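You operate a simulated robot arm through the tools that you are given. There is no shell and no other tool. Be economical: measure what you need, move in short steps, check, and stop when the job is done.

Carry out the task below with a simulated two-armed robot. There is one attempt and no reset: what you move stays moved.

TASK
Push the drawer of the low case shut. Pick up the yellow jug with one hand, pass it to the other hand and put it on the top of the steel plate. Put three of the blue bearings from the wood bench top on the silver tray. Do these in any order. Set down upright: yellow jug.

It is judged by the outcome, as a careful person would: the job done as asked, and still so three seconds after it is handed in. It fails if anything else is knocked over, pushed out of place, dropped, spilled or broken.

THE ROBOT
Two 7-joint arms with two-finger parallel grippers on one trunk, on a base that drives. Base frame: it is fixed to the floor where the robot stands at the start and does not move with it; the origin is under the middle of the robot, x ahead of it, y to its left, z up; the surface under the hand at the start is at about z = 820. Units: mm, rad, N and s.
The left shoulder is at the start at [50, 177, 1054], the right one opposite. With the tool pointing down near the work surface each hand reaches from about 200 to 700 mm from the robot's upright axis, wherever it stands, measured 20 degrees to its own side. Places, roughly: blue bearing [-8500, -6000, 1000]; drawer of the low case [500, -100, 800]; silver tray (25x17x4 cm) [-8100, -5900, 900]; top of the steel plate (25x21 cm) [-4560, -1980, 920]; yellow jug [-4500, -1750, 250]. Payload 3.43 kg a hand.
The tool frame of a hand sits at the grasp point between the pads (the TCP): z along the fingers, y along the line on which they close. The tips reach 34 mm beyond it. Largest opening 128 mm; finger width 24, thickness 12; the body of the gripper, 48 by 130 mm, starts 96 mm behind the TCP.
Orientation is that of the tool frame in the base frame, as a unit quaternion [x, y, z, w]. With the fingers straight down and closing along the base's y, the tool's x points along the base's -x, its y along +y and its z along -z.

THE INTERFACE
- The arms move only by the tool nudge_tool. It takes "left_increments", "right_increments" or both (then of equal length, played together; a hand with none holds still); each is a list that holds one entry, the list of rows, each a list of 7 numbers: the shift along the tool's x, y, z in units of 300 mm (1.0 is 300 mm), then the turn, a rotation vector about the tool's x, y, z in units of 120 degrees (1.0 is 120 degrees), then the finger opening in cm, from 0 to 12.8. In form: [[[x, y, z, wx, wy, wz, hand], ...]]. A call has 1 to 20 rows; each row is the pose to reach, as a shift and turn from the pose commanded when the call began, along the tool's axes at that moment. A call with a number of a shift or a turn outside -1 to 1 is refused whole. Each row takes 0.2 s and may step no farther than 50 mm and 0.15 rad from the row before; otherwise, or with a gripper value out of range, the whole call is refused. Where a pose cannot be reached the arm comes as near as it can. A force on the tool above 40 N (or 10 N above the force at the start of the call, whichever is more), or a blocked arm, ends the call early, and 0.2 s more pass. The fingers move at their own pace (about 108 mm/s each) and stop on an object; they squeeze with about 32 N. The grip force told is the motor's: it shows also when the fingers shut on nothing. Time passes only in rows, and 0.2 s behind the last, so rows that repeat a pose let the fingers close. It gives the time, the measured TCP pose, the force on the tool (base axes), the opening and the grip force at its end, in the units of the frame above (readings bear some noise), with the torque about the TCP (base axes, N m) and any sound that the robot's microphone picked up, and new pictures: "pictures" is both (left out), scene, wrist or none (wrist: the cameras of the hands that moved).
- Cameras (640 x 400 px; columns grow to the right, rows downward): "scene" is now at [153, -11.5, 1225]; the picture's right is [0.02, -1.00, 0.00], its down [-0.60, -0.01, -0.80] and it looks along [0.80, 0.01, -0.60] (base axes); focal length 224 px, centre (320, 200). "left" rides on the left gripper at [76, 11, -160] in its tool frame; the picture's right is [-0.15, 0.99, 0.00], its down [-0.88, -0.13, -0.46] and it looks along [-0.45, -0.07, 0.89] (tool axes); focal length 234 px, centre (320, 200). "right" rides on the right gripper at [76, -11, -160] in its tool frame; the picture's right is [0.15, 0.99, 0.00], its down [-0.88, 0.13, -0.46] and it looks along [-0.45, 0.07, 0.89] (tool axes); focal length 234 px, centre (320, 200). There is no depth. A picture from a camera that has moved, and an enlarged one, comes with that camera's place and axes in the base frame and with its lens. The place of the scene camera against the robot may be out by one fixed shift of up to 25 mm in any direction.
- slide_trunk(by): slides the trunk up (or, below 0, down) by that many mm; the arms and the scene camera ride with it, the base frame stays. It gives what a move gives, with no picture.
- steer(legs): drives the robot by 1 to 6 legs, each [ahead, turn to the left] in mm and rad, along the robot's own axes; the way and the turn of a leg run together, so that a leg with both is an arc; at most 1500 mm and 3.142 rad a leg. The arms and the cameras ride along, it lands a little off, and it stops where it bumps. It gives what a move gives, and a new picture of the scene camera.
- turn_head(pan, tilt): turns the head with the scene camera to pan (to the left, within 1.396 rad either way) and tilt (down, from -0.506 to 1.204), counted from straight ahead of the robot. It gives what a move gives, and a new picture of the scene camera.
- close_up(camera, box): a new picture of the part [left, top, right, bottom] of that camera's present view, enlarged. The clock stands still meanwhile.
- sign_off(): hands the job in; it is judged then, once.

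Work in short steps. Places have to be worked out from the pictures, the camera data and where the tool is seen: move nearer, look again, correct. Check each grasp and each placing, and mend what went wrong. You have 165 turns and 260 pictures in all, those below and enlarged ones among them. Open the grippers and draw the arms clear of the work before you hand the job in, unless the task says otherwise; then end with one line.

The tools are called after "Emit:" as a command line: name --argument value ..., lists and objects as JSON in quotes. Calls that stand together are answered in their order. nudge_tool: Moves the arms, as the interface text tells. Its arguments: {"type":"object","properties":{"left_increments":{"type":"array","items":{"type":"array","items":{"type":"array","items":{"type":"number"}}}},"right_increments":{"type":"array","items":{"type":"array","items":{"type":"array","items":{"type":"number"}}}},"pictures":{"type":"string","enum":["both","scene","wrist","none"]}},"required":[]} The other tools are called the same way: slide_trunk (by) slides the trunk up or down; steer (legs) drives the base; turn_head (pan, tilt) turns the head that bears the scene camera; close_up (camera, box) takes an enlarged picture of a part of a camera's view; sign_off () hands the job in.

At the start:

```text
clock: 0.0
left_tool_pos: [480.6, 189.1, 1089.3]
left_tool_rot: [-0.001, 1.0, 0.0, 0.0]
left_wrist_force: [0.4, 0.7, -0.4]
left_ft_torque: [0.02, 0.02, -0.01]
left_opening: 128.0
left_gripper_force: 0.0
right_tool_pos: [484.2, -174.4, 1041.9]
right_tool_rot: [0.0, 1.0, 0.0, 0.0]
right_wrist_force: [0.7, -1.2, 0.1]
right_ft_torque: [0.01, -0.01, 0.0]
right_opening: 128.0
right_gripper_force: 0.1
trunk travel left (down, up): [-225.0, 176.0]
robot x, y, heading: [1.6, 2.0, -0.001]
head pan, tilt: [0.017, 0.642]
```

scene: 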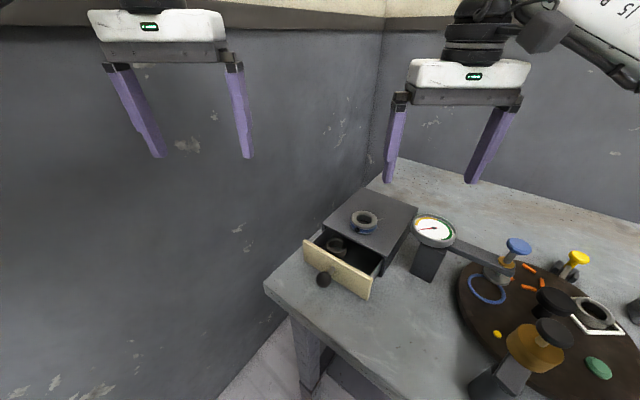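
right: 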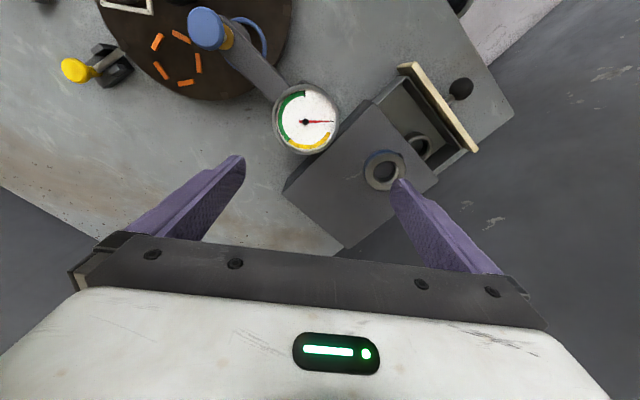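
left: 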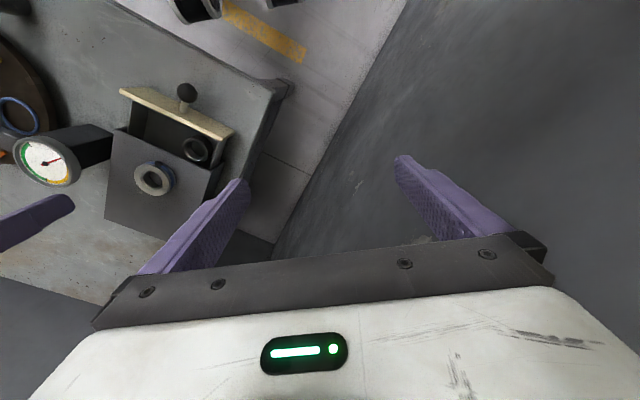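

The three cameras put the knob near (391, 0, 864). The drawer panel runs from (458, 51) to (375, -86), so the push direction is about (0.86, -0.52). I'll bring the left hand above a spot in front of the panel, straddling the knob.

Emit:
nudge_tool --left_increments '[[[0.063, -0.125, 0.0, 0, 0, 0.052, 6], [0.126, -0.25, 0.0, 0, 0, 0.104, 6], [0.189, -0.376, 0.05, 0, 0, 0.157, 6], [0.252, -0.5, 0.12, 0, 0, 0.209, 6], [0.315, -0.627, 0.2, 0, 0, 0.261, 6], [0.315, -0.627, 0.34, 0, 0, 0.261, 6]]]'

```text
clock: 1.4
left_tool_pos: [386.1, 0.1, 988.4]
left_tool_rot: [0.27, 0.963, 0.0, 0.0]
left_wrist_force: [0.8, -0.2, -0.2]
left_ft_torque: [-0.03, 0.0, -0.03]
left_opening: 59.8
left_gripper_force: 0.2
right_tool_pos: [484.6, -175.3, 1041.8]
right_tool_rot: [0.001, 1.0, 0.0, 0.0]
right_wrist_force: [-0.4, 0.3, 0.2]
right_ft_torque: [-0.02, 0.01, 0.0]
right_opening: 128.3
right_gripper_force: 0.0
trunk travel left (down, up): [-225.0, 176.0]
robot x, y, heading: [-2.4, 1.1, -0.001]
head pan, tilt: [0.017, 0.642]
camera scene: at [153.2, -11.2, 1225.0], right [0.02, -1.0, 0.0], down [-0.6, -0.01, -0.8], along [0.8, 0.01, -0.6], focal length 224 px, centre (320, 200)
camera left: at [327.6, 49.3, 1146.3], right [0.64, 0.77, 0.0], down [0.68, -0.57, 0.46], along [0.35, -0.29, -0.89], focal length 234 px, centre (320, 200)
```

scene: 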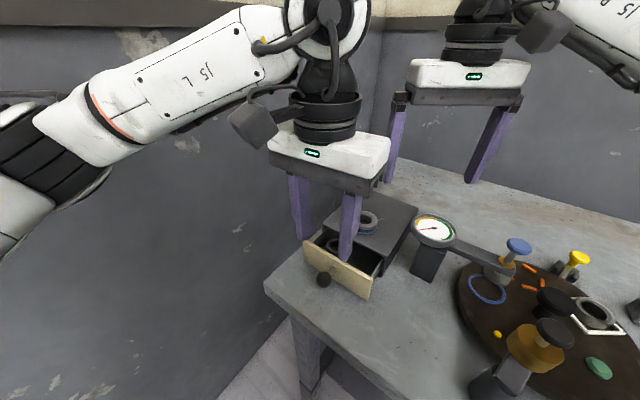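
left: 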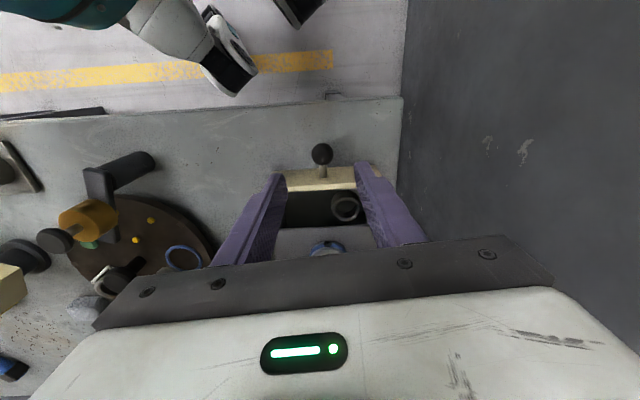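

The knob is confirmed at about (390, 2) and the panel lies about 33 mm inward of the TCP. I'll descend in front of the panel.

Emit:
nudge_tool --left_increments '[[[0, 0, 0.13, 0, 0, 0, 6], [0, 0, 0.25, 0, 0, 0, 6], [0, 0, 0.365, 0, 0, 0, 6]]]'

```text
clock: 2.2
left_tool_pos: [384.4, 0.0, 878.3]
left_tool_rot: [0.27, 0.963, 0.001, 0.001]
left_wrist_force: [-0.2, -0.4, -0.2]
left_ft_torque: [-0.02, 0.02, 0.01]
left_opening: 60.0
left_gripper_force: 0.1
right_tool_pos: [484.4, -175.0, 1042.1]
right_tool_rot: [0.001, 1.0, 0.001, -0.001]
right_wrist_force: [-0.6, 0.0, -0.1]
right_ft_torque: [0.01, -0.02, 0.02]
right_opening: 127.9
right_gripper_force: 0.0
trunk travel left (down, up): [-225.0, 176.0]
robot x, y, heading: [1.8, 0.5, -0.0]
head pan, tilt: [0.017, 0.642]
camera scene: at [153.1, -11.4, 1225.1], right [0.02, -1.0, 0.0], down [-0.6, -0.01, -0.8], along [0.8, 0.01, -0.6], focal length 224 px, centre (320, 200)
camera left: at [325.3, 49.7, 1037.0], right [0.64, 0.77, 0.0], down [0.68, -0.57, 0.46], along [0.35, -0.29, -0.89], focal length 234 px, centre (320, 200)
```

scene: 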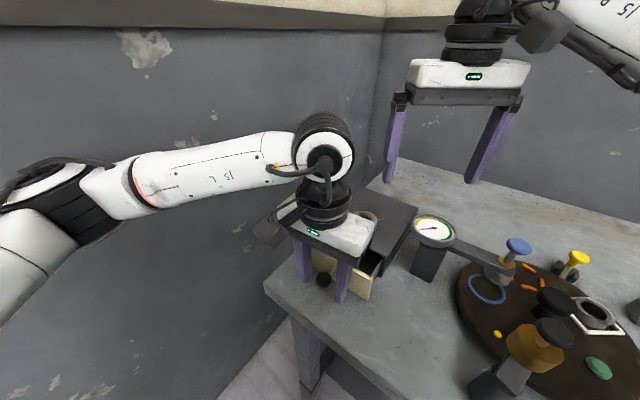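
left: 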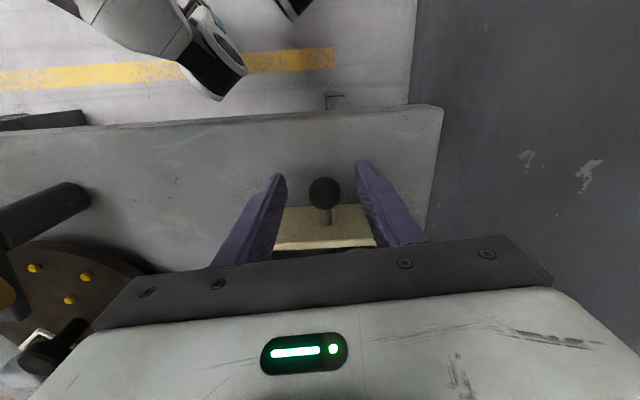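

The fingers straddle the knob. I'll push inward gently by about 65 mm.

Emit:
nudge_tool --left_increments '[[[-0.04, 0, 0, 0, 0, 0, 6], [-0.07, 0, 0, 0, 0, 0, 6], [-0.1, 0, 0, 0, 0, 0, 6], [-0.13, 0, 0, 0, 0, 0, 6], [-0.16, 0, 0, 0, 0, 0, 6], [-0.19, 0, 0, 0, 0, 0, 6], [-0.215, 0, 0, 0, 0, 0, 6]]]'

Emit:
close_up --camera "scene" --box '[240, 160, 480, 310]'

```text
clock: 3.8
left_tool_pos: [440.8, -32.7, 877.5]
left_tool_rot: [0.27, 0.963, -0.001, 0.0]
left_wrist_force: [-0.5, -0.1, 1.0]
left_ft_torque: [-0.01, -0.01, 0.0]
left_opening: 60.0
left_gripper_force: 0.0
right_tool_pos: [484.6, -174.8, 1042.7]
right_tool_rot: [0.001, 1.0, 0.0, 0.0]
right_wrist_force: [0.3, 0.7, -0.1]
right_ft_torque: [-0.02, 0.01, -0.05]
right_opening: 128.1
right_gripper_force: 0.1
trunk travel left (down, up): [-225.0, 176.0]
robot x, y, heading: [-0.3, 0.6, -0.003]
head pan, tilt: [0.017, 0.642]
camera scene: at [153.0, -11.5, 1225.0], right [0.02, -1.0, 0.0], down [-0.6, -0.01, -0.8], along [0.8, 0.01, -0.6], focal length 224 px, centre (320, 200)
camera left: at [382.6, 15.6, 1036.7], right [0.64, 0.77, 0.0], down [0.69, -0.57, 0.46], along [0.35, -0.29, -0.89], focal length 234 px, centre (320, 200)
```

scene: 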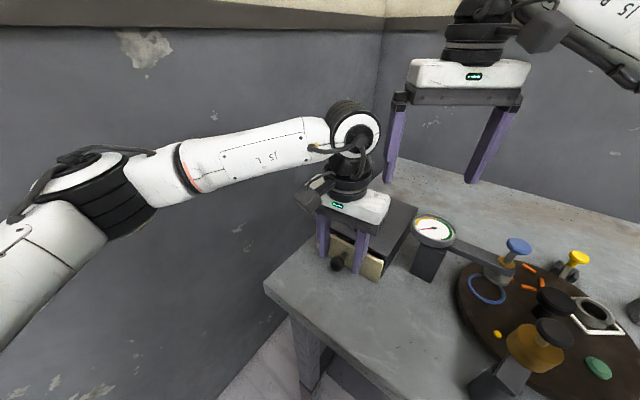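
left: 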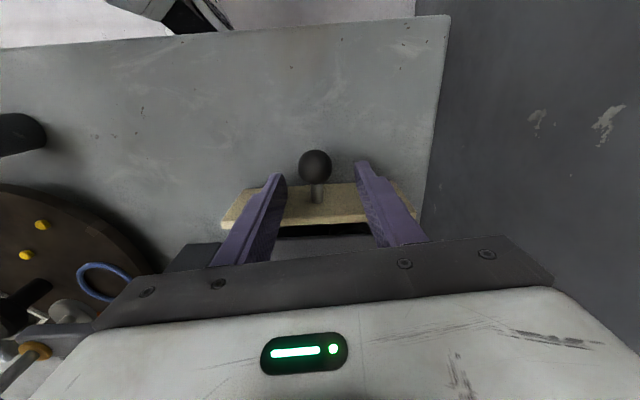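

```text
2.67 times, centred on (360, 235) of scene
camera zoom: at [153.0, -11.5, 1225.0], right [0.02, -1.0, 0.0], down [-0.6, -0.01, -0.8], along [0.8, 0.01, -0.6], focal length 597 px, centre (213, 107)
```

zoom: 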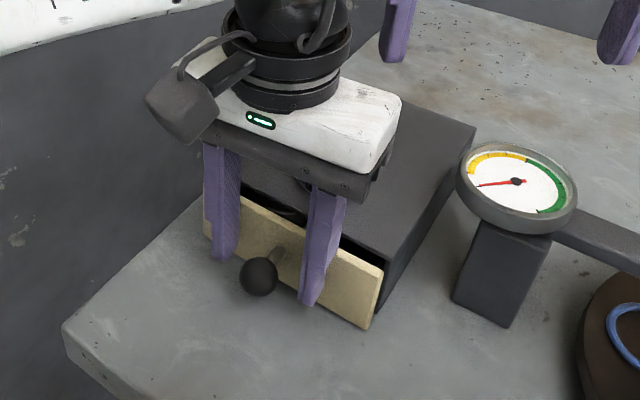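

The drawer follows with almost no force. I'll keep going in smaller steps.

Emit:
nudge_tool --left_increments '[[[-0.02, 0, 0, 0, 0, 0, 6], [-0.035, 0, 0, 0, 0, 0, 6], [-0.05, 0, 0, 0, 0, 0, 6], [-0.06, 0, 0, 0, 0, 0, 6]]]' --pictures "wrist"

Emit:
close_up --camera "scene" --box '[280, 160, 440, 300]'

```text
clock: 4.9
left_tool_pos: [448.7, -40.0, 877.1]
left_tool_rot: [0.274, 0.962, 0.003, -0.009]
left_wrist_force: [-10.5, 8.9, 2.8]
left_ft_torque: [-0.3, -0.01, -0.45]
left_opening: 59.0
left_gripper_force: 0.0
right_tool_pos: [484.1, -175.5, 1043.4]
right_tool_rot: [0.0, 1.0, 0.0, 0.002]
right_wrist_force: [0.3, -0.2, 0.2]
right_ft_torque: [0.02, -0.03, -0.01]
right_opening: 128.1
right_gripper_force: 0.1
trunk travel left (down, up): [-225.0, 176.0]
robot x, y, heading: [0.3, 1.7, 0.002]
head pan, tilt: [0.017, 0.642]
stopped in row 4 (left hand): the force on the tool passed its limit at 41 N (the readings are from after the stop); the commanded pose is now the measured one
camera left: at [394.2, 7.8, 1037.5], right [0.65, 0.76, 0.0], down [0.69, -0.58, 0.44], along [0.33, -0.28, -0.9], focal length 234 px, centre (320, 200)
```

left: 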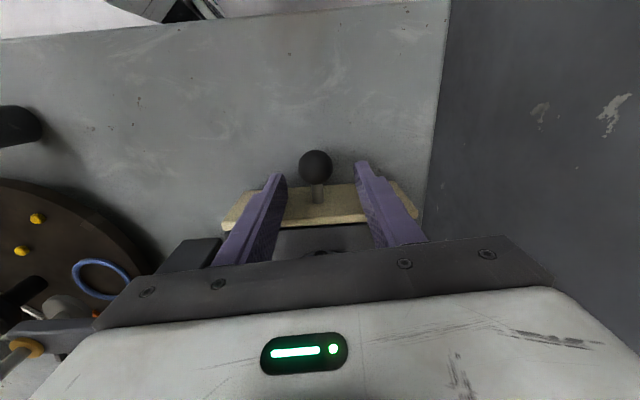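

```text
2.86 times, centred on (360, 230) of scene
camera zoom: at [151.4, -10.2, 1225.2], right [0.02, -1.0, 0.0], down [-0.6, -0.01, -0.8], along [0.8, 0.01, -0.6], focal length 640 px, centre (206, 114)
```

zoom: 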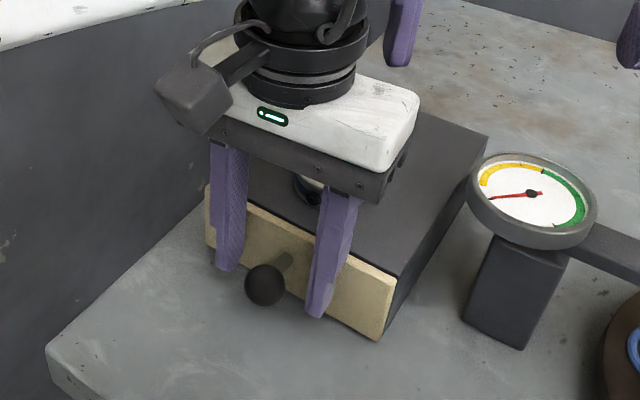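

The drawer looks shut, with a firm stop at about 41 N. I'll back off, rise, and return the left hand to its starting posture.

Emit:
nudge_tool --left_increments '[[[0.05, 0, 0, 0, 0, 0, 6], [0.1, 0, 0, 0, 0, 0, 6], [0.1, 0, -0.15, 0, 0, 0, 6], [0.1, 0, -0.3, 0, 0, 0, 6], [0.1, 0, -0.45, 0, 0, 0, 6], [0.1, 0, -0.6, 0, 0, 0, 6], [0.1, 0.1, -0.7, 0, 0, -0.065, 6], [0.1, 0.25, -0.7, 0, 0, -0.13, 6], [0.1, 0.4, -0.7, 0, 0, -0.2, 6], [0.1, 0.55, -0.7, 0, 0, -0.261, 6], [0.1, 0.7, -0.7, 0, 0, -0.261, 6]]]' --pictures "scene"

Emit:
close_up --camera "scene" --box '[260, 160, 460, 300]'

```text
clock: 7.3
left_tool_pos: [536.9, 151.8, 1087.7]
left_tool_rot: [0.003, 1.0, 0.005, -0.007]
left_wrist_force: [-0.1, -0.4, -0.3]
left_ft_torque: [0.02, 0.02, 0.03]
left_opening: 60.0
left_gripper_force: 0.1
right_tool_pos: [484.1, -174.2, 1042.5]
right_tool_rot: [0.001, 1.0, 0.0, 0.0]
right_wrist_force: [1.4, 0.4, -0.9]
right_ft_torque: [0.0, -0.02, -0.01]
right_opening: 128.2
right_gripper_force: 0.0
trunk travel left (down, up): [-225.0, 176.0]
robot x, y, heading: [1.7, -0.5, -0.001]
head pan, tilt: [0.017, 0.642]
camera scene: at [152.7, -10.7, 1225.0], right [0.02, -1.0, 0.0], down [-0.6, -0.01, -0.8], along [0.8, 0.01, -0.6], focal length 224 px, centre (320, 200)
```

scene: 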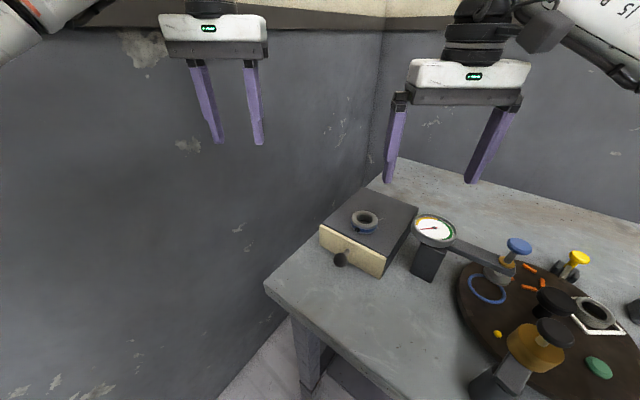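

```text
2.86 times, centred on (360, 230) of scene
camera zoom: at [152.7, -10.7, 1225.0], right [0.02, -1.0, 0.0], down [-0.6, -0.01, -0.8], along [0.8, 0.01, -0.6], focal length 640 px, centre (206, 114)
```

zoom: 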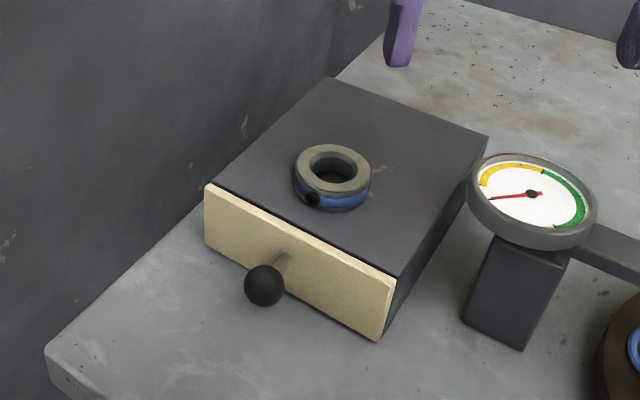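

The drawer is shut and nothing else has moved. Next I'll look around before driving, first to the right and then to the left.

Emit:
turn_head --pan -1.39 --tilt 0.3

Emit:
turn_head --pan 1.39 --tilt 0.3

```text
clock: 8.9
left_tool_pos: [537.2, 150.6, 1088.1]
left_tool_rot: [0.003, 1.0, 0.005, -0.007]
left_wrist_force: [-0.3, 0.3, 0.1]
left_ft_torque: [0.0, 0.01, -0.04]
left_opening: 59.7
left_gripper_force: 0.0
right_tool_pos: [484.7, -175.1, 1043.1]
right_tool_rot: [0.0, 1.0, 0.0, 0.0]
right_wrist_force: [-0.3, 0.2, -0.4]
right_ft_torque: [-0.01, -0.02, 0.0]
right_opening: 128.2
right_gripper_force: 0.1
trunk travel left (down, up): [-225.0, 176.0]
robot x, y, heading: [3.2, 1.7, 0.0]
head pan, tilt: [-1.389, 0.3]
camera scene: at [82.4, -104.4, 1256.2], right [-0.98, -0.18, 0.0], down [-0.05, 0.29, -0.96], along [0.17, -0.94, -0.3], focal length 224 px, centre (320, 200)
```

scene: 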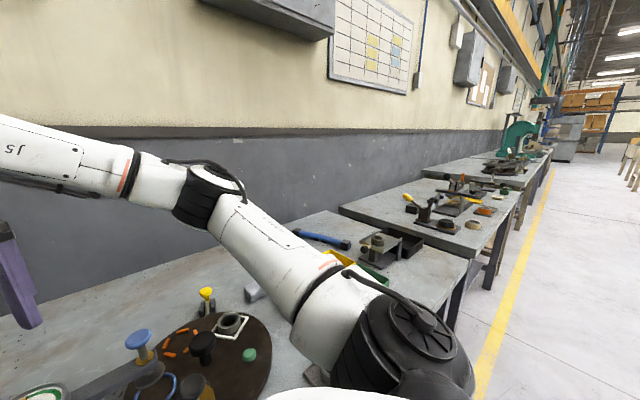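

```text
clock: 11.3
left_tool_pos: [536.6, 152.1, 1086.8]
left_tool_rot: [0.003, 1.0, 0.005, -0.007]
left_wrist_force: [-0.2, -0.2, 0.1]
left_ft_torque: [0.01, -0.02, -0.04]
left_opening: 60.1
left_gripper_force: 0.1
right_tool_pos: [484.5, -175.2, 1042.8]
right_tool_rot: [0.0, 1.0, 0.0, 0.0]
right_wrist_force: [0.2, -1.0, -0.5]
right_ft_torque: [-0.02, -0.03, 0.02]
right_opening: 128.1
right_gripper_force: 0.0
trunk travel left (down, up): [-225.0, 176.0]
robot x, y, heading: [-2.1, -1.0, -0.004]
head pan, tilt: [1.389, 0.3]
camera scene: at [82.3, 79.2, 1256.2], right [0.98, -0.18, 0.0], down [-0.05, -0.29, -0.96], along [0.17, 0.94, -0.3], focal length 224 px, centre (320, 200)
```

scene: 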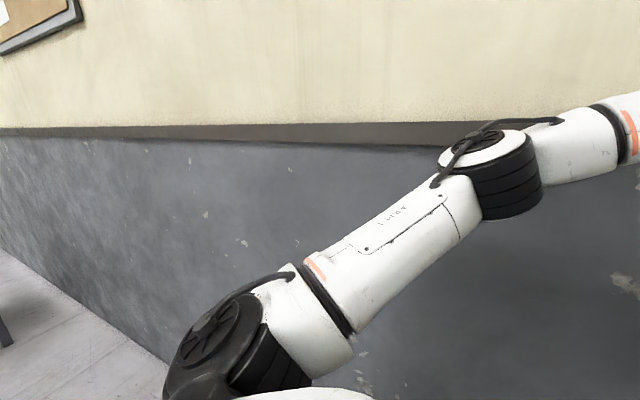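

There is a wall to the left, the bench ahead and an open aisle behind to the right. I'll back up 350 mm, turn right 90 degrees and look again.

Emit:
turn_head --pan 0 --tilt 0.35

Emit:
steer --legs '[[-350, 0], [0, -1.57]]'

Emit:
turn_head --pan -1.2 --tilt 0.35

```text
clock: 12.9
left_tool_pos: [536.5, 151.7, 1086.8]
left_tool_rot: [0.003, 1.0, 0.003, -0.007]
left_wrist_force: [0.0, 0.3, 0.1]
left_ft_torque: [0.06, 0.0, -0.01]
left_opening: 60.0
left_gripper_force: 0.1
right_tool_pos: [484.4, -175.6, 1040.9]
right_tool_rot: [-0.001, 1.0, 0.0, 0.0]
right_wrist_force: [0.2, -0.4, -0.1]
right_ft_torque: [-0.02, 0.01, -0.02]
right_opening: 127.8
right_gripper_force: 0.1
trunk travel left (down, up): [-225.0, 176.0]
robot x, y, heading: [-2.7, -1.0, -0.006]
head pan, tilt: [0.0, 0.351]
camera scene: at [158.6, -12.5, 1251.5], right [0.0, -1.0, 0.0], down [-0.34, 0.0, -0.94], along [0.94, 0.0, -0.34], focal length 224 px, centre (320, 200)
```

scene: 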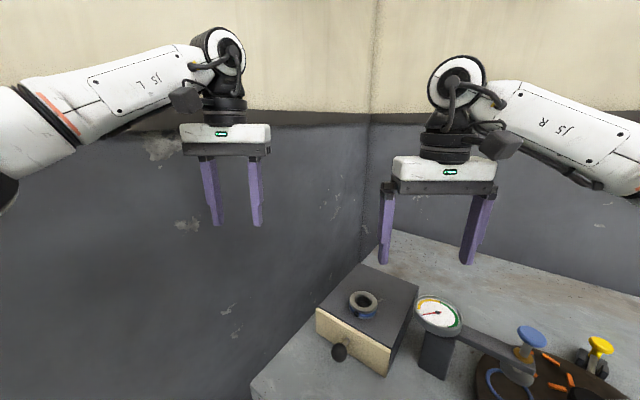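

```text
clock: 18.9
left_tool_pos: [-192.7, -536.8, 1088.2]
left_tool_rot: [0.706, 0.708, 0.008, -0.002]
left_wrist_force: [-0.1, 0.1, -0.7]
left_ft_torque: [-0.03, -0.01, 0.02]
left_opening: 60.0
left_gripper_force: 0.1
right_tool_pos: [-520.1, -486.8, 1041.4]
right_tool_rot: [0.704, 0.71, -0.001, 0.0]
right_wrist_force: [-0.2, 0.3, 0.3]
right_ft_torque: [-0.01, 0.02, -0.02]
right_opening: 128.2
right_gripper_force: 0.0
trunk travel left (down, up): [-225.0, 176.0]
robot x, y, heading: [-345.7, -0.3, -1.562]
head pan, tilt: [0.0, 0.351]
camera scene: at [-350.3, -177.0, 1251.5], right [-1.0, -0.01, 0.0], down [0.0, 0.34, -0.94], along [0.01, -0.94, -0.34], focal length 224 px, centre (320, 200)
```

scene: 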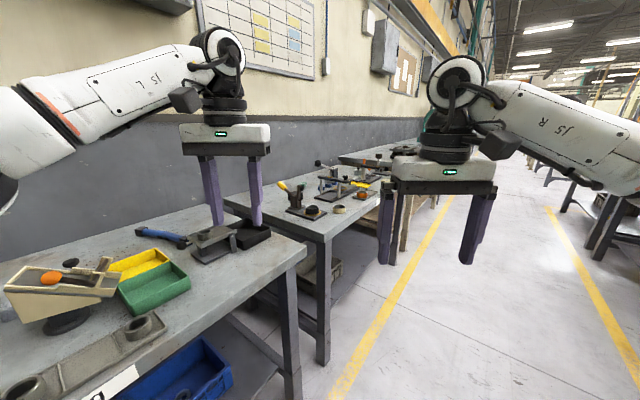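

```text
clock: 20.3
left_tool_pos: [-192.7, -537.2, 1087.5]
left_tool_rot: [0.707, 0.707, 0.008, -0.002]
left_wrist_force: [0.0, 1.0, 0.3]
left_ft_torque: [0.02, 0.01, -0.01]
left_opening: 59.7
left_gripper_force: 0.1
right_tool_pos: [-518.8, -486.7, 1041.9]
right_tool_rot: [0.704, 0.71, 0.0, 0.0]
right_wrist_force: [0.1, -0.3, 0.5]
right_ft_torque: [0.0, 0.01, -0.02]
right_opening: 128.2
right_gripper_force: 0.1
trunk travel left (down, up): [-225.0, 176.0]
robot x, y, heading: [-347.7, -0.2, -1.565]
head pan, tilt: [-1.201, 0.351]
camera scene: at [-437.5, -118.4, 1251.5], right [-0.37, 0.93, 0.0], down [0.32, 0.13, -0.94], along [-0.87, -0.35, -0.34], focal length 224 px, centre (320, 200)
```

scene: 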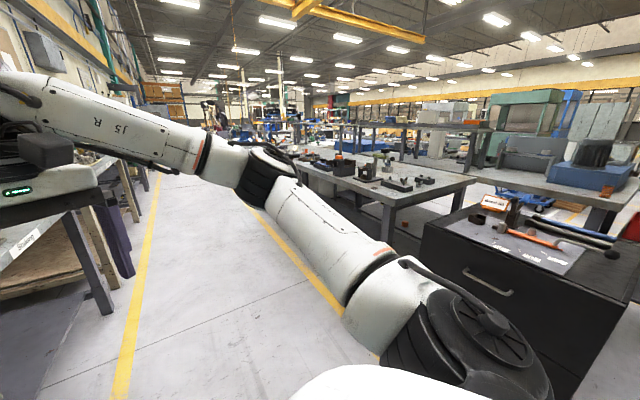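

The aisle runs at heading about -2.2 rad, so the plate is about 4.1 m along it and 2.1 m to its right. I'll align with the aisle, move forward 1.2 m and look to the right.

Emit:
steer --legs '[[0, -0.78], [600, 0.15], [800, 0]]'

Emit:
turn_head --pan -0.7 --tilt 0.25

```text
clock: 29.6
left_tool_pos: [-1389.7, -1627.3, 1087.3]
left_tool_rot: [0.891, 0.453, 0.008, 0.001]
left_wrist_force: [1.0, 0.2, -0.6]
left_ft_torque: [0.01, -0.01, -0.02]
left_opening: 60.1
left_gripper_force: 0.1
right_tool_pos: [-1624.3, -1395.6, 1042.0]
right_tool_rot: [0.89, 0.457, 0.0, 0.0]
right_wrist_force: [-0.6, 0.3, 0.6]
right_ft_torque: [-0.02, 0.01, 0.03]
right_opening: 127.9
right_gripper_force: 0.1
trunk travel left (down, up): [-225.0, 176.0]
robot x, y, heading: [-1197.7, -1104.6, -2.194]
head pan, tilt: [-1.201, 0.351]
camera scene: at [-1334.5, -1150.3, 1251.5], right [0.25, 0.97, 0.0], down [0.33, -0.09, -0.94], along [-0.91, 0.23, -0.34], focal length 224 px, centre (320, 200)
```

scene: 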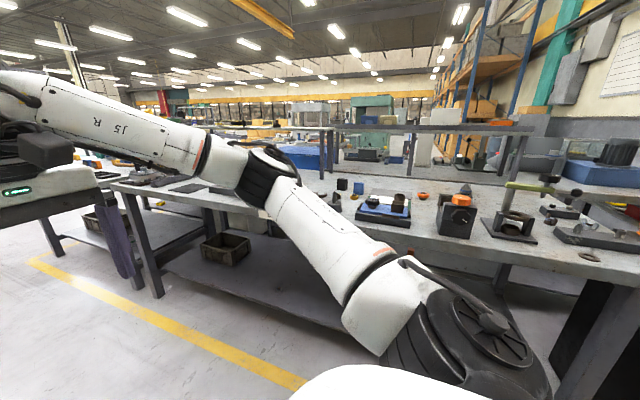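

```text
clock: 30.6
left_tool_pos: [-1389.3, -1627.4, 1087.3]
left_tool_rot: [0.891, 0.453, 0.008, 0.002]
left_wrist_force: [1.0, 0.1, 0.0]
left_ft_torque: [0.01, 0.01, 0.01]
left_opening: 60.1
left_gripper_force: 0.0
right_tool_pos: [-1624.4, -1394.6, 1042.5]
right_tool_rot: [0.89, 0.456, 0.0, 0.0]
right_wrist_force: [-0.5, -0.6, 0.0]
right_ft_torque: [0.02, 0.03, -0.02]
right_opening: 128.3
right_gripper_force: 0.1
trunk travel left (down, up): [-225.0, 176.0]
robot x, y, heading: [-1200.6, -1104.8, -2.196]
head pan, tilt: [-0.7, 0.25]
camera scene: at [-1334.7, -1196.3, 1260.9], right [-0.25, 0.97, 0.0], down [0.24, 0.06, -0.97], along [-0.94, -0.24, -0.25], focal length 224 px, centre (320, 200)
```

scene: 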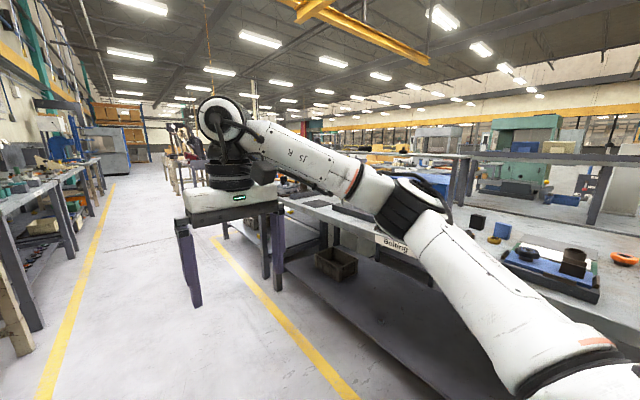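

A first row of benches lies along the right, and the yellow line turns a corner about 3.3 m further on. I'll drive ahead 2.8 m and look right.

Emit:
steer --legs '[[1400, 0], [1400, 0]]'

Emit:
turn_head --pan -1.3 --tilt 0.25

```text
clock: 43.9
left_tool_pos: [-2987.1, -3870.1, 1087.5]
left_tool_rot: [0.889, 0.459, 0.008, 0.001]
left_wrist_force: [0.3, 0.1, 0.0]
left_ft_torque: [-0.02, -0.02, -0.03]
left_opening: 60.1
left_gripper_force: 0.0
right_tool_pos: [-3224.5, -3641.5, 1043.8]
right_tool_rot: [0.887, 0.461, 0.0, 0.0]
right_wrist_force: [-0.8, -0.3, -0.3]
right_ft_torque: [-0.03, 0.02, 0.01]
right_opening: 128.0
right_gripper_force: 0.0
trunk travel left (down, up): [-225.0, 176.0]
robot x, y, heading: [-2802.7, -3339.8, -2.18]
head pan, tilt: [-0.7, 0.25]
camera scene: at [-2937.8, -3437.6, 1260.9], right [-0.26, 0.97, 0.0], down [0.24, 0.06, -0.97], along [-0.94, -0.25, -0.25], focal length 224 px, centre (320, 200)
```

scene: 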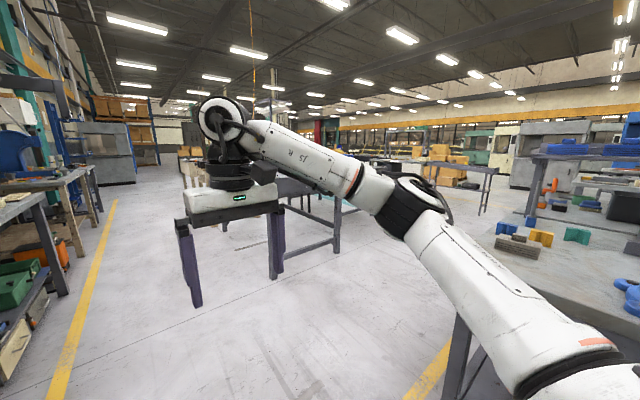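

```text
clock: 44.9
left_tool_pos: [-2987.1, -3869.5, 1087.6]
left_tool_rot: [0.889, 0.458, 0.008, 0.0]
left_wrist_force: [0.4, 0.6, -0.2]
left_ft_torque: [-0.01, 0.01, 0.01]
left_opening: 59.8
left_gripper_force: 0.0
right_tool_pos: [-3224.4, -3639.7, 1042.6]
right_tool_rot: [0.887, 0.461, 0.0, 0.0]
right_wrist_force: [0.3, -0.6, -0.4]
right_ft_torque: [-0.02, -0.01, -0.02]
right_opening: 128.3
right_gripper_force: 0.0
trunk travel left (down, up): [-225.0, 176.0]
robot x, y, heading: [-2804.5, -3343.8, -2.181]
head pan, tilt: [-1.3, 0.25]
camera scene: at [-2935.6, -3382.4, 1260.9], right [0.33, 0.94, 0.0], down [0.23, -0.08, -0.97], along [-0.91, 0.32, -0.25], focal length 224 px, centre (320, 200)
```

scene: 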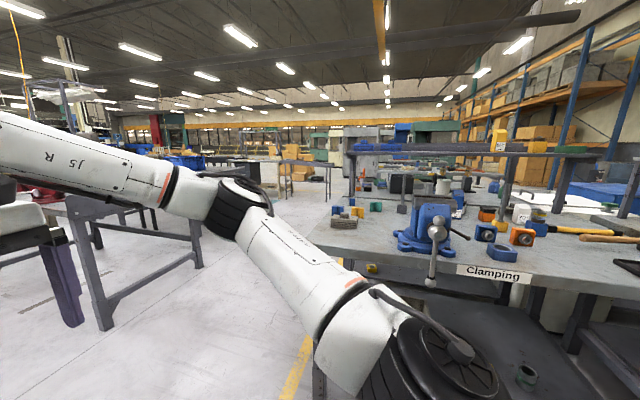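

By projection the plate should be near pixel (407, 183). I'll zoom in there.

Emit:
close_up --camera "scene" --box '[310, 110, 510, 235]'

Emit:
close_up --camera "scene" --box '[200, 140, 400, 265]'

```text
3.20 times, centred on (410, 172) of scene
camera zoom: at [-2935.6, -3382.4, 1260.9], right [0.33, 0.94, 0.0], down [0.23, -0.08, -0.97], along [-0.91, 0.32, -0.25], focal length 717 px, centre (32, 288)
```

zoom: 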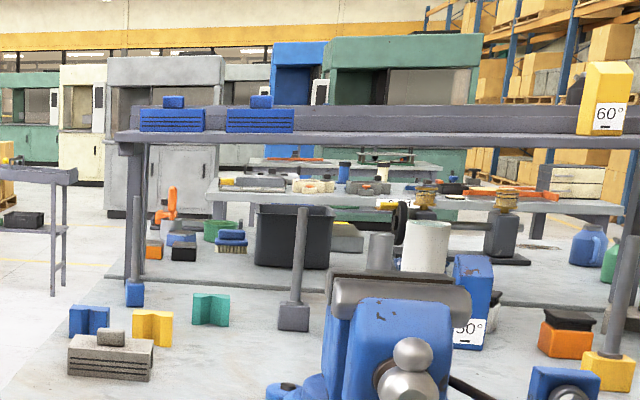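

```text
3.20 times, centred on (300, 202) of scene
camera zoom: at [-2935.6, -3382.4, 1260.9], right [0.33, 0.94, 0.0], down [0.23, -0.08, -0.97], along [-0.91, 0.32, -0.25], focal length 717 px, centre (384, 192)
```

zoom: 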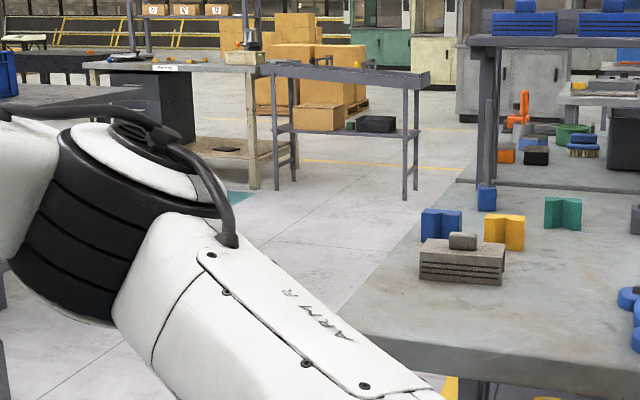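

The island's end is about 450 mm ahead, followed by a cross aisle about 1.5 m wide. The plate seems to be on the island's far side, so I'll drive into the cross aisle and turn right.

Emit:
steer --legs '[[1200, 0], [0, -1.57], [1300, 0]]'

Emit:
turn_head --pan -0.7 --tilt 0.35

```text
clock: 60.9
left_tool_pos: [-5118.9, -3502.8, 1087.2]
left_tool_rot: [0.961, -0.277, 0.005, 0.006]
left_wrist_force: [-0.1, -1.0, -0.5]
left_ft_torque: [-0.01, -0.01, 0.02]
left_opening: 59.7
left_gripper_force: 0.1
right_tool_pos: [-4902.8, -3252.0, 1041.4]
right_tool_rot: [0.962, -0.273, 0.0, 0.001]
right_wrist_force: [0.1, 0.4, -0.5]
right_ft_torque: [0.02, 0.01, -0.01]
right_opening: 127.9
right_gripper_force: 0.1
trunk travel left (down, up): [-225.0, 176.0]
robot x, y, heading: [-4578.8, -3658.1, 2.587]
head pan, tilt: [-1.3, 0.25]
camera scene: at [-4619.8, -3543.8, 1260.9], right [0.96, -0.28, 0.0], down [-0.07, -0.24, -0.97], along [0.27, 0.93, -0.25], focal length 224 px, centre (320, 200)
```

scene: 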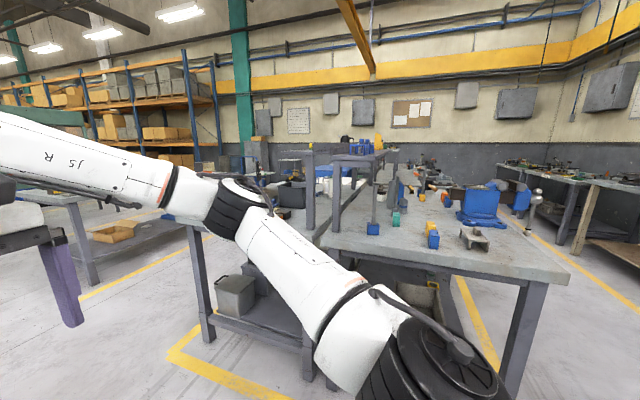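

```text
clock: 61.9
left_tool_pos: [-5118.3, -3503.6, 1087.2]
left_tool_rot: [0.961, -0.277, 0.005, 0.006]
left_wrist_force: [1.2, -0.6, -1.0]
left_ft_torque: [0.01, -0.01, 0.0]
left_opening: 59.9
left_gripper_force: 0.1
right_tool_pos: [-4902.4, -3253.0, 1042.3]
right_tool_rot: [0.962, -0.273, -0.001, 0.0]
right_wrist_force: [0.6, 0.3, 0.2]
right_ft_torque: [0.02, 0.01, 0.02]
right_opening: 128.0
right_gripper_force: 0.0
trunk travel left (down, up): [-225.0, 176.0]
robot x, y, heading: [-4581.9, -3658.1, 2.59]
head pan, tilt: [-0.7, 0.351]
camera scene: at [-4674.8, -3545.1, 1251.5], right [0.95, 0.31, 0.0], down [0.11, -0.33, -0.94], along [-0.29, 0.89, -0.34], focal length 224 px, centre (320, 200)
```

scene: 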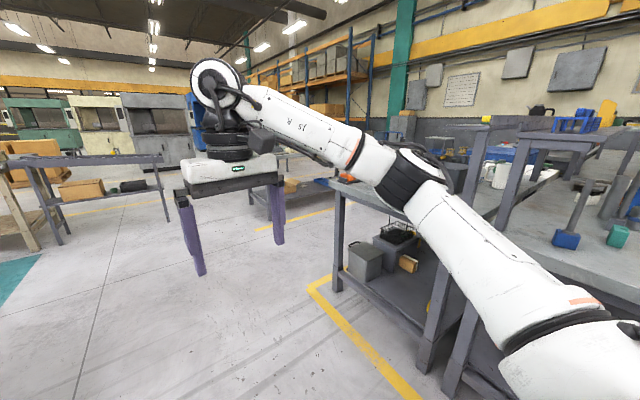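

The back bench's outer side is at offset about 2750, with a lane about 1.2 m wide beyond it. I'll drive around into that lane and face the bench at the plate.

Emit:
steer --legs '[[1000, -0.07], [900, 0], [0, -1.57], [700, 0]]'

Emit:
turn_head --pan -0.9 --tilt 0.55

```text
clock: 78.5
left_tool_pos: [-5563.7, -1491.2, 1087.1]
left_tool_rot: [-0.463, 0.887, 0.001, -0.007]
left_wrist_force: [-0.1, 0.7, -0.6]
left_ft_torque: [-0.02, -0.03, 0.03]
left_opening: 60.2
left_gripper_force: 0.0
right_tool_pos: [-5324.6, -1719.2, 1041.8]
right_tool_rot: [-0.466, 0.885, 0.0, 0.0]
right_wrist_force: [0.7, 0.1, -0.2]
right_ft_torque: [-0.02, -0.01, 0.01]
right_opening: 127.9
right_gripper_force: 0.1
trunk travel left (down, up): [-225.0, 176.0]
robot x, y, heading: [-5745.9, -2019.3, 0.968]
head pan, tilt: [-0.7, 0.351]
camera scene: at [-5618.2, -1950.1, 1251.5], right [0.27, -0.96, 0.0], down [-0.33, -0.09, -0.94], along [0.91, 0.25, -0.34], focal length 224 px, centre (320, 200)
```

scene: 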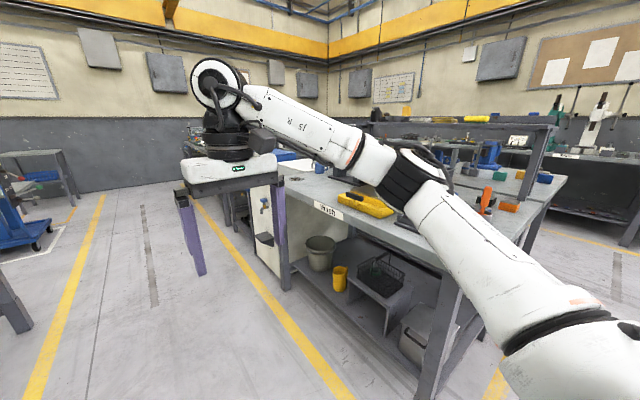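

```text
clock: 79.3
left_tool_pos: [-5563.8, -1491.7, 1088.0]
left_tool_rot: [-0.463, 0.887, 0.0, -0.008]
left_wrist_force: [0.0, -0.4, 0.0]
left_ft_torque: [0.0, -0.01, 0.02]
left_opening: 60.0
left_gripper_force: 0.0
right_tool_pos: [-5324.1, -1719.1, 1042.3]
right_tool_rot: [-0.465, 0.885, 0.001, 0.0]
right_wrist_force: [0.2, -0.3, -0.8]
right_ft_torque: [-0.05, -0.02, -0.02]
right_opening: 127.9
right_gripper_force: 0.1
trunk travel left (down, up): [-225.0, 176.0]
robot x, y, heading: [-5745.1, -2022.6, 0.97]
head pan, tilt: [-0.901, 0.55]
camera scene: at [-5618.5, -1968.8, 1233.3], right [0.07, -1.0, 0.0], down [-0.52, -0.04, -0.85], along [0.85, 0.06, -0.52], focal length 224 px, centre (320, 200)
```

scene: 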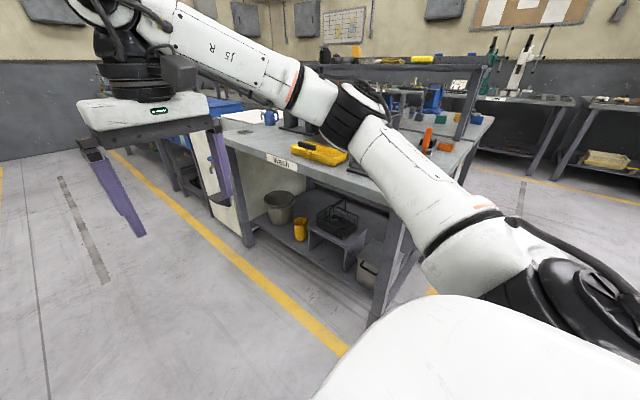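

The yellow jug is on the lower shelf of the "Wash" bench, beside a bucket and a rack. I'll drive on about 850 mm and turn to face the bench.

Emit:
steer --legs '[[850, -0.02], [0, -1.57]]'

Emit:
turn_head --pan 0 --tilt 0.6

```text
clock: 87.6
left_tool_pos: [-4735.3, -1503.4, 1086.6]
left_tool_rot: [0.303, 0.953, 0.006, -0.005]
left_wrist_force: [-0.6, 0.3, 0.6]
left_ft_torque: [-0.03, 0.0, 0.02]
left_opening: 59.9
left_gripper_force: 0.1
right_tool_pos: [-4965.2, -1741.0, 1041.9]
right_tool_rot: [0.301, 0.954, 0.0, 0.0]
right_wrist_force: [-0.6, 0.6, 0.5]
right_ft_torque: [0.0, -0.02, -0.01]
right_opening: 128.0
right_gripper_force: 0.0
trunk travel left (down, up): [-225.0, 176.0]
robot x, y, heading: [-5261.2, -1320.5, -0.613]
head pan, tilt: [-0.901, 0.55]
camera scene: at [-5203.0, -1462.1, 1233.2], right [-1.0, -0.06, 0.0], down [-0.03, 0.52, -0.85], along [0.05, -0.85, -0.52], focal length 224 px, centre (320, 200)
```

scene: 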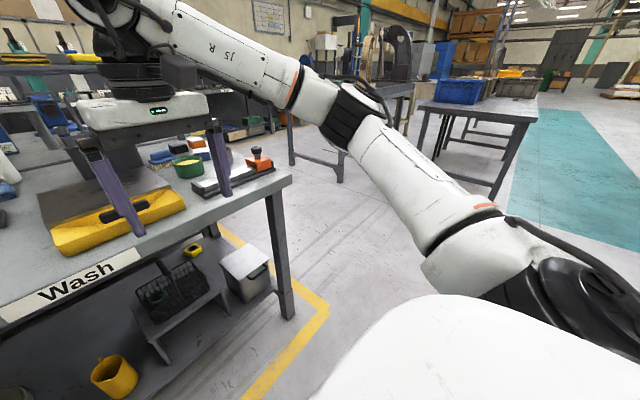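

```text
clock: 88.8
left_tool_pos: [-4735.7, -1505.2, 1086.9]
left_tool_rot: [0.304, 0.953, 0.006, -0.004]
left_wrist_force: [-0.9, -0.5, -0.3]
left_ft_torque: [0.04, 0.02, 0.03]
left_opening: 60.0
left_gripper_force: 0.0
right_tool_pos: [-4965.7, -1740.1, 1041.7]
right_tool_rot: [0.301, 0.954, 0.001, 0.0]
right_wrist_force: [-0.4, -0.3, -0.2]
right_ft_torque: [-0.04, -0.02, 0.04]
right_opening: 128.1
right_gripper_force: 0.1
trunk travel left (down, up): [-225.0, 176.0]
robot x, y, heading: [-5262.1, -1315.7, -0.607]
head pan, tilt: [0.0, 0.6]
camera scene: at [-5135.9, -1423.1, 1228.7], right [-0.57, -0.82, 0.0], down [-0.46, 0.32, -0.83], along [0.68, -0.47, -0.56], focal length 224 px, centre (320, 200)
```

scene: 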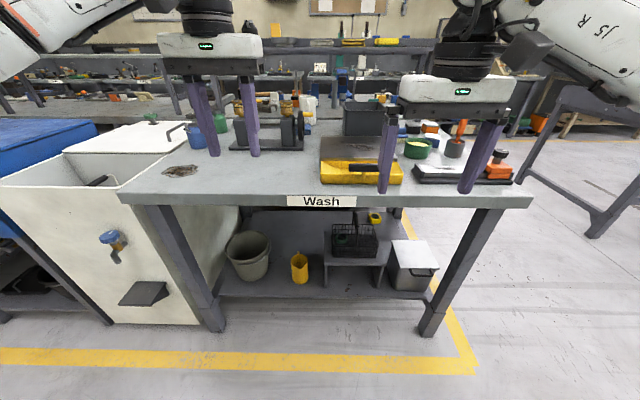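

The jug, bucket and rack are on the lower shelf, and a yellow-fronted block with a grey plate sits on the bench top. I'll zoom in on both.

Emit:
close_up --camera "scene" --box '[220, 200, 440, 310]'

Emit:
close_up --camera "scene" --box '[270, 90, 510, 210]'

```text
2.91 times, centred on (330, 255) of scene
camera zoom: at [-5135.9, -1423.1, 1228.7], right [-0.57, -0.82, 0.0], down [-0.46, 0.32, -0.83], along [0.68, -0.47, -0.56], focal length 652 px, centre (291, 40)
```

zoom: 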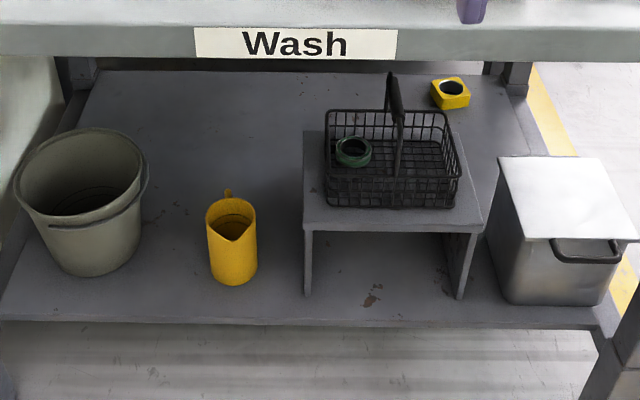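

```text
2.67 times, centred on (390, 150) of scene
camera zoom: at [-5135.9, -1423.1, 1228.7], right [-0.57, -0.82, 0.0], down [-0.46, 0.32, -0.83], along [0.68, -0.47, -0.56], focal length 597 px, centre (133, 333)
```

zoom: 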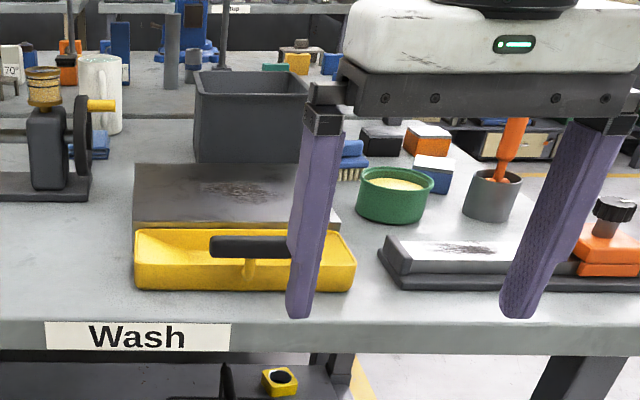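

Both positions match: the jug base is near (-4480, -1755, 240) with its handle facing away, and the plate is near (-4571, -1983, 920). In robot terms the jug is about 898 mm ahead and 87 mm left, and the bench edge is 642 mm ahead. I'll raise and retract the right hand, and pitch the left hand forward 60 degrees.

Emit:
nudge_tool --left_increments '[[[0.06, -0.1, 0, 0, 0, 0, 12], [0.12, -0.217, 0, 0, -0.065, 0, 12], [0.12, -0.217, 0, 0, -0.13, 0, 12], [0.12, -0.217, 0, 0, -0.195, 0, 12], [0.12, -0.217, 0, 0, -0.26, 0, 12], [0.12, -0.217, 0, 0, -0.325, 0, 12], [0.12, -0.217, 0, 0, -0.39, 0, 12], [0.12, -0.217, 0, 0, -0.45, 0, 12], [0.12, -0.217, 0, 0, -0.5, 0, 12]]]' --right_increments '[[[0.06, 0, -0.06, 0, 0, 0, 12], [0.12, 0, -0.12, 0, 0, 0, 12], [0.18, 0, -0.18, 0, 0, 0, 12], [0.24, 0, -0.24, 0, 0, 0, 12], [0.3, 0, -0.3, 0, 0, 0, 12], [0.36, 0, -0.36, 0, 0, 0, 12], [0.42, 0, -0.36, 0, 0, 0, 12], [0.48, 0, -0.36, 0, 0, 0, 12], [0.513, 0, -0.36, 0, 0, 0, 12]]]' --pictures "scene"

```text
clock: 90.8
left_tool_pos: [-4802.3, -1536.7, 1087.5]
left_tool_rot: [0.266, 0.827, -0.147, 0.473]
left_wrist_force: [0.4, -0.2, -0.8]
left_ft_torque: [0.02, -0.01, 0.0]
left_opening: 120.0
left_gripper_force: 0.0
right_tool_pos: [-5090.8, -1653.0, 1150.9]
right_tool_rot: [0.3, 0.954, 0.0, 0.0]
right_wrist_force: [-0.6, -1.0, 0.0]
right_ft_torque: [0.0, 0.02, -0.03]
right_opening: 119.9
right_gripper_force: 0.1
trunk travel left (down, up): [-225.0, 176.0]
robot x, y, heading: [-5262.2, -1316.0, -0.611]
head pan, tilt: [0.0, 0.6]
camera scene: at [-5135.9, -1423.0, 1228.8], right [-0.57, -0.82, 0.0], down [-0.46, 0.32, -0.83], along [0.68, -0.47, -0.56], focal length 224 px, centre (320, 200)
```

scene: 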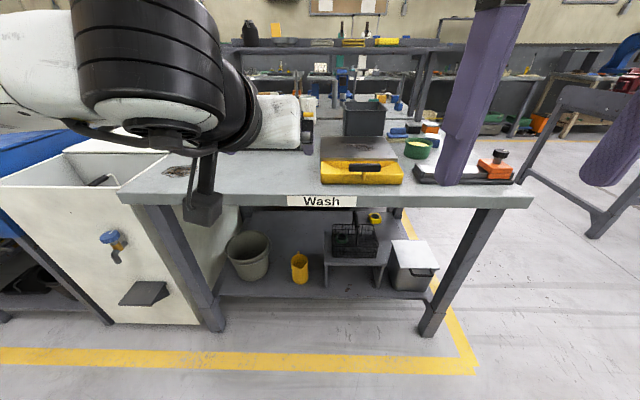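

The left hand is 503 mm ahead and 83 mm left, pitched as planned. I'll lower the trunk, then bring the left hand down in front of the bench.

Emit:
slide_trunk --by -224

Emit:
nudge_tool --left_increments '[[[0.13, 0, 0.075, 0, 0, 0, 12], [0.26, 0, 0.15, 0, 0, 0, 12], [0.39, 0, 0.225, 0, 0, 0, 12], [0.52, 0, 0.3, 0, 0, 0, 12], [0.65, 0, 0.375, 0, 0, 0, 12], [0.779, 0, 0.45, 0, 0, 0, 12]]]' --pictures "both"

```text
clock: 93.2
left_tool_pos: [-4801.7, -1536.3, 863.9]
left_tool_rot: [0.266, 0.827, -0.147, 0.473]
left_wrist_force: [0.3, 1.0, 0.8]
left_ft_torque: [0.01, -0.03, 0.01]
left_opening: 120.2
left_gripper_force: 0.0
right_tool_pos: [-5090.8, -1652.5, 927.3]
right_tool_rot: [0.301, 0.954, 0.0, -0.001]
right_wrist_force: [0.2, 0.0, -1.2]
right_ft_torque: [0.0, 0.01, -0.01]
right_opening: 120.0
right_gripper_force: 0.0
trunk travel left (down, up): [-1.0, 400.0]
robot x, y, heading: [-5261.9, -1320.2, -0.61]
head pan, tilt: [0.0, 0.6]
```

```text
clock: 94.6
left_tool_pos: [-4805.5, -1530.2, 593.2]
left_tool_rot: [0.266, 0.827, -0.147, 0.472]
left_wrist_force: [0.0, 0.2, 0.4]
left_ft_torque: [0.01, -0.02, 0.0]
left_opening: 120.3
left_gripper_force: 0.1
right_tool_pos: [-5090.7, -1653.5, 926.8]
right_tool_rot: [0.301, 0.954, 0.002, 0.0]
right_wrist_force: [-0.3, -0.3, 0.0]
right_ft_torque: [0.05, 0.02, 0.0]
right_opening: 119.9
right_gripper_force: 0.0
trunk travel left (down, up): [-1.0, 400.0]
robot x, y, heading: [-5261.7, -1316.4, -0.613]
head pan, tilt: [0.0, 0.6]
camera scene: at [-5136.0, -1423.1, 1004.8], right [-0.57, -0.82, 0.0], down [-0.46, 0.32, -0.83], along [0.68, -0.47, -0.56], focal length 224 px, centre (320, 200)
camera left: at [-4940.3, -1419.6, 608.8], right [0.63, 0.76, 0.13], down [-0.03, -0.15, 0.99], along [0.77, -0.63, -0.07], focal length 234 px, centre (320, 200)
```

scene: 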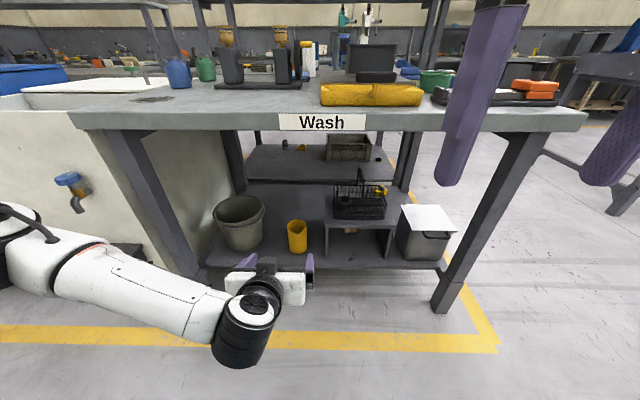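
left: 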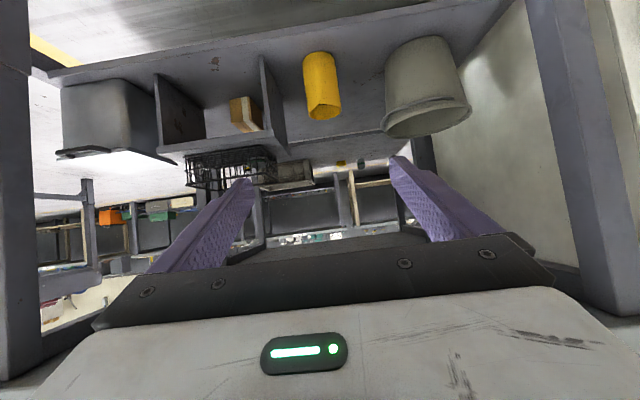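

The wrist camera shows the jug upright, with its base at top in that inverted view. I'll lower the left hand to about z 345 and look again for a second fix.

Emit:
nudge_tool --left_increments '[[[0.13, 0, 0.075, 0, 0, 0, 12], [0.26, 0, 0.15, 0, 0, 0, 12], [0.39, 0, 0.225, 0, 0, 0, 12], [0.52, 0, 0.3, 0, 0, 0, 12], [0.65, 0, 0.375, 0, 0, 0, 12], [0.722, 0, 0.417, 0, 0, 0, 12]]]' --pictures "both"

```text
clock: 96.0
left_tool_pos: [-4819.7, -1571.6, 372.6]
left_tool_rot: [0.26, 0.835, -0.131, 0.467]
left_wrist_force: [-0.7, -0.7, -0.2]
left_ft_torque: [-0.02, -0.01, -0.02]
left_opening: 119.9
left_gripper_force: 0.1
left hand out of reach, approached as far as the arm can: row 3, 4, 5, 6
right_tool_pos: [-5090.8, -1652.1, 927.4]
right_tool_rot: [0.301, 0.954, 0.0, -0.001]
right_wrist_force: [0.5, -0.1, -0.5]
right_ft_torque: [0.0, 0.04, -0.04]
right_opening: 120.3
right_gripper_force: 0.0
trunk travel left (down, up): [-1.0, 400.0]
robot x, y, heading: [-5259.5, -1317.9, -0.609]
head pan, tilt: [0.0, 0.6]
camera scene: at [-5135.9, -1423.0, 1004.8], right [-0.57, -0.82, 0.0], down [-0.46, 0.32, -0.83], along [0.68, -0.47, -0.56], focal length 224 px, centre (320, 200)
camera left: at [-4959.8, -1465.7, 393.0], right [0.61, 0.78, 0.15], down [-0.02, -0.17, 0.98], along [0.79, -0.61, -0.09], focal length 234 px, centre (320, 200)
```

scene: 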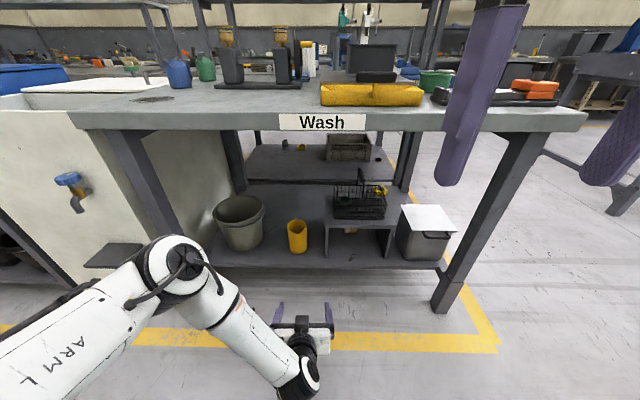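
left: 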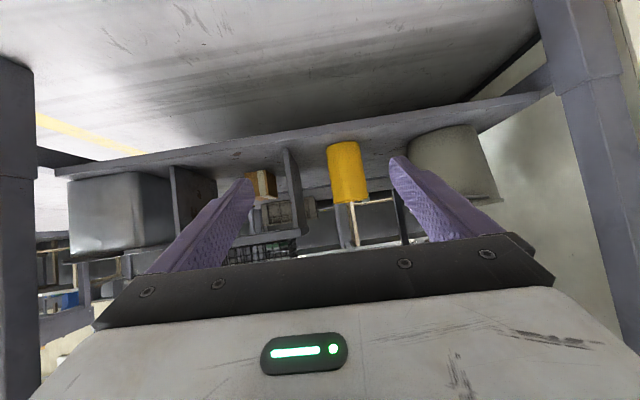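

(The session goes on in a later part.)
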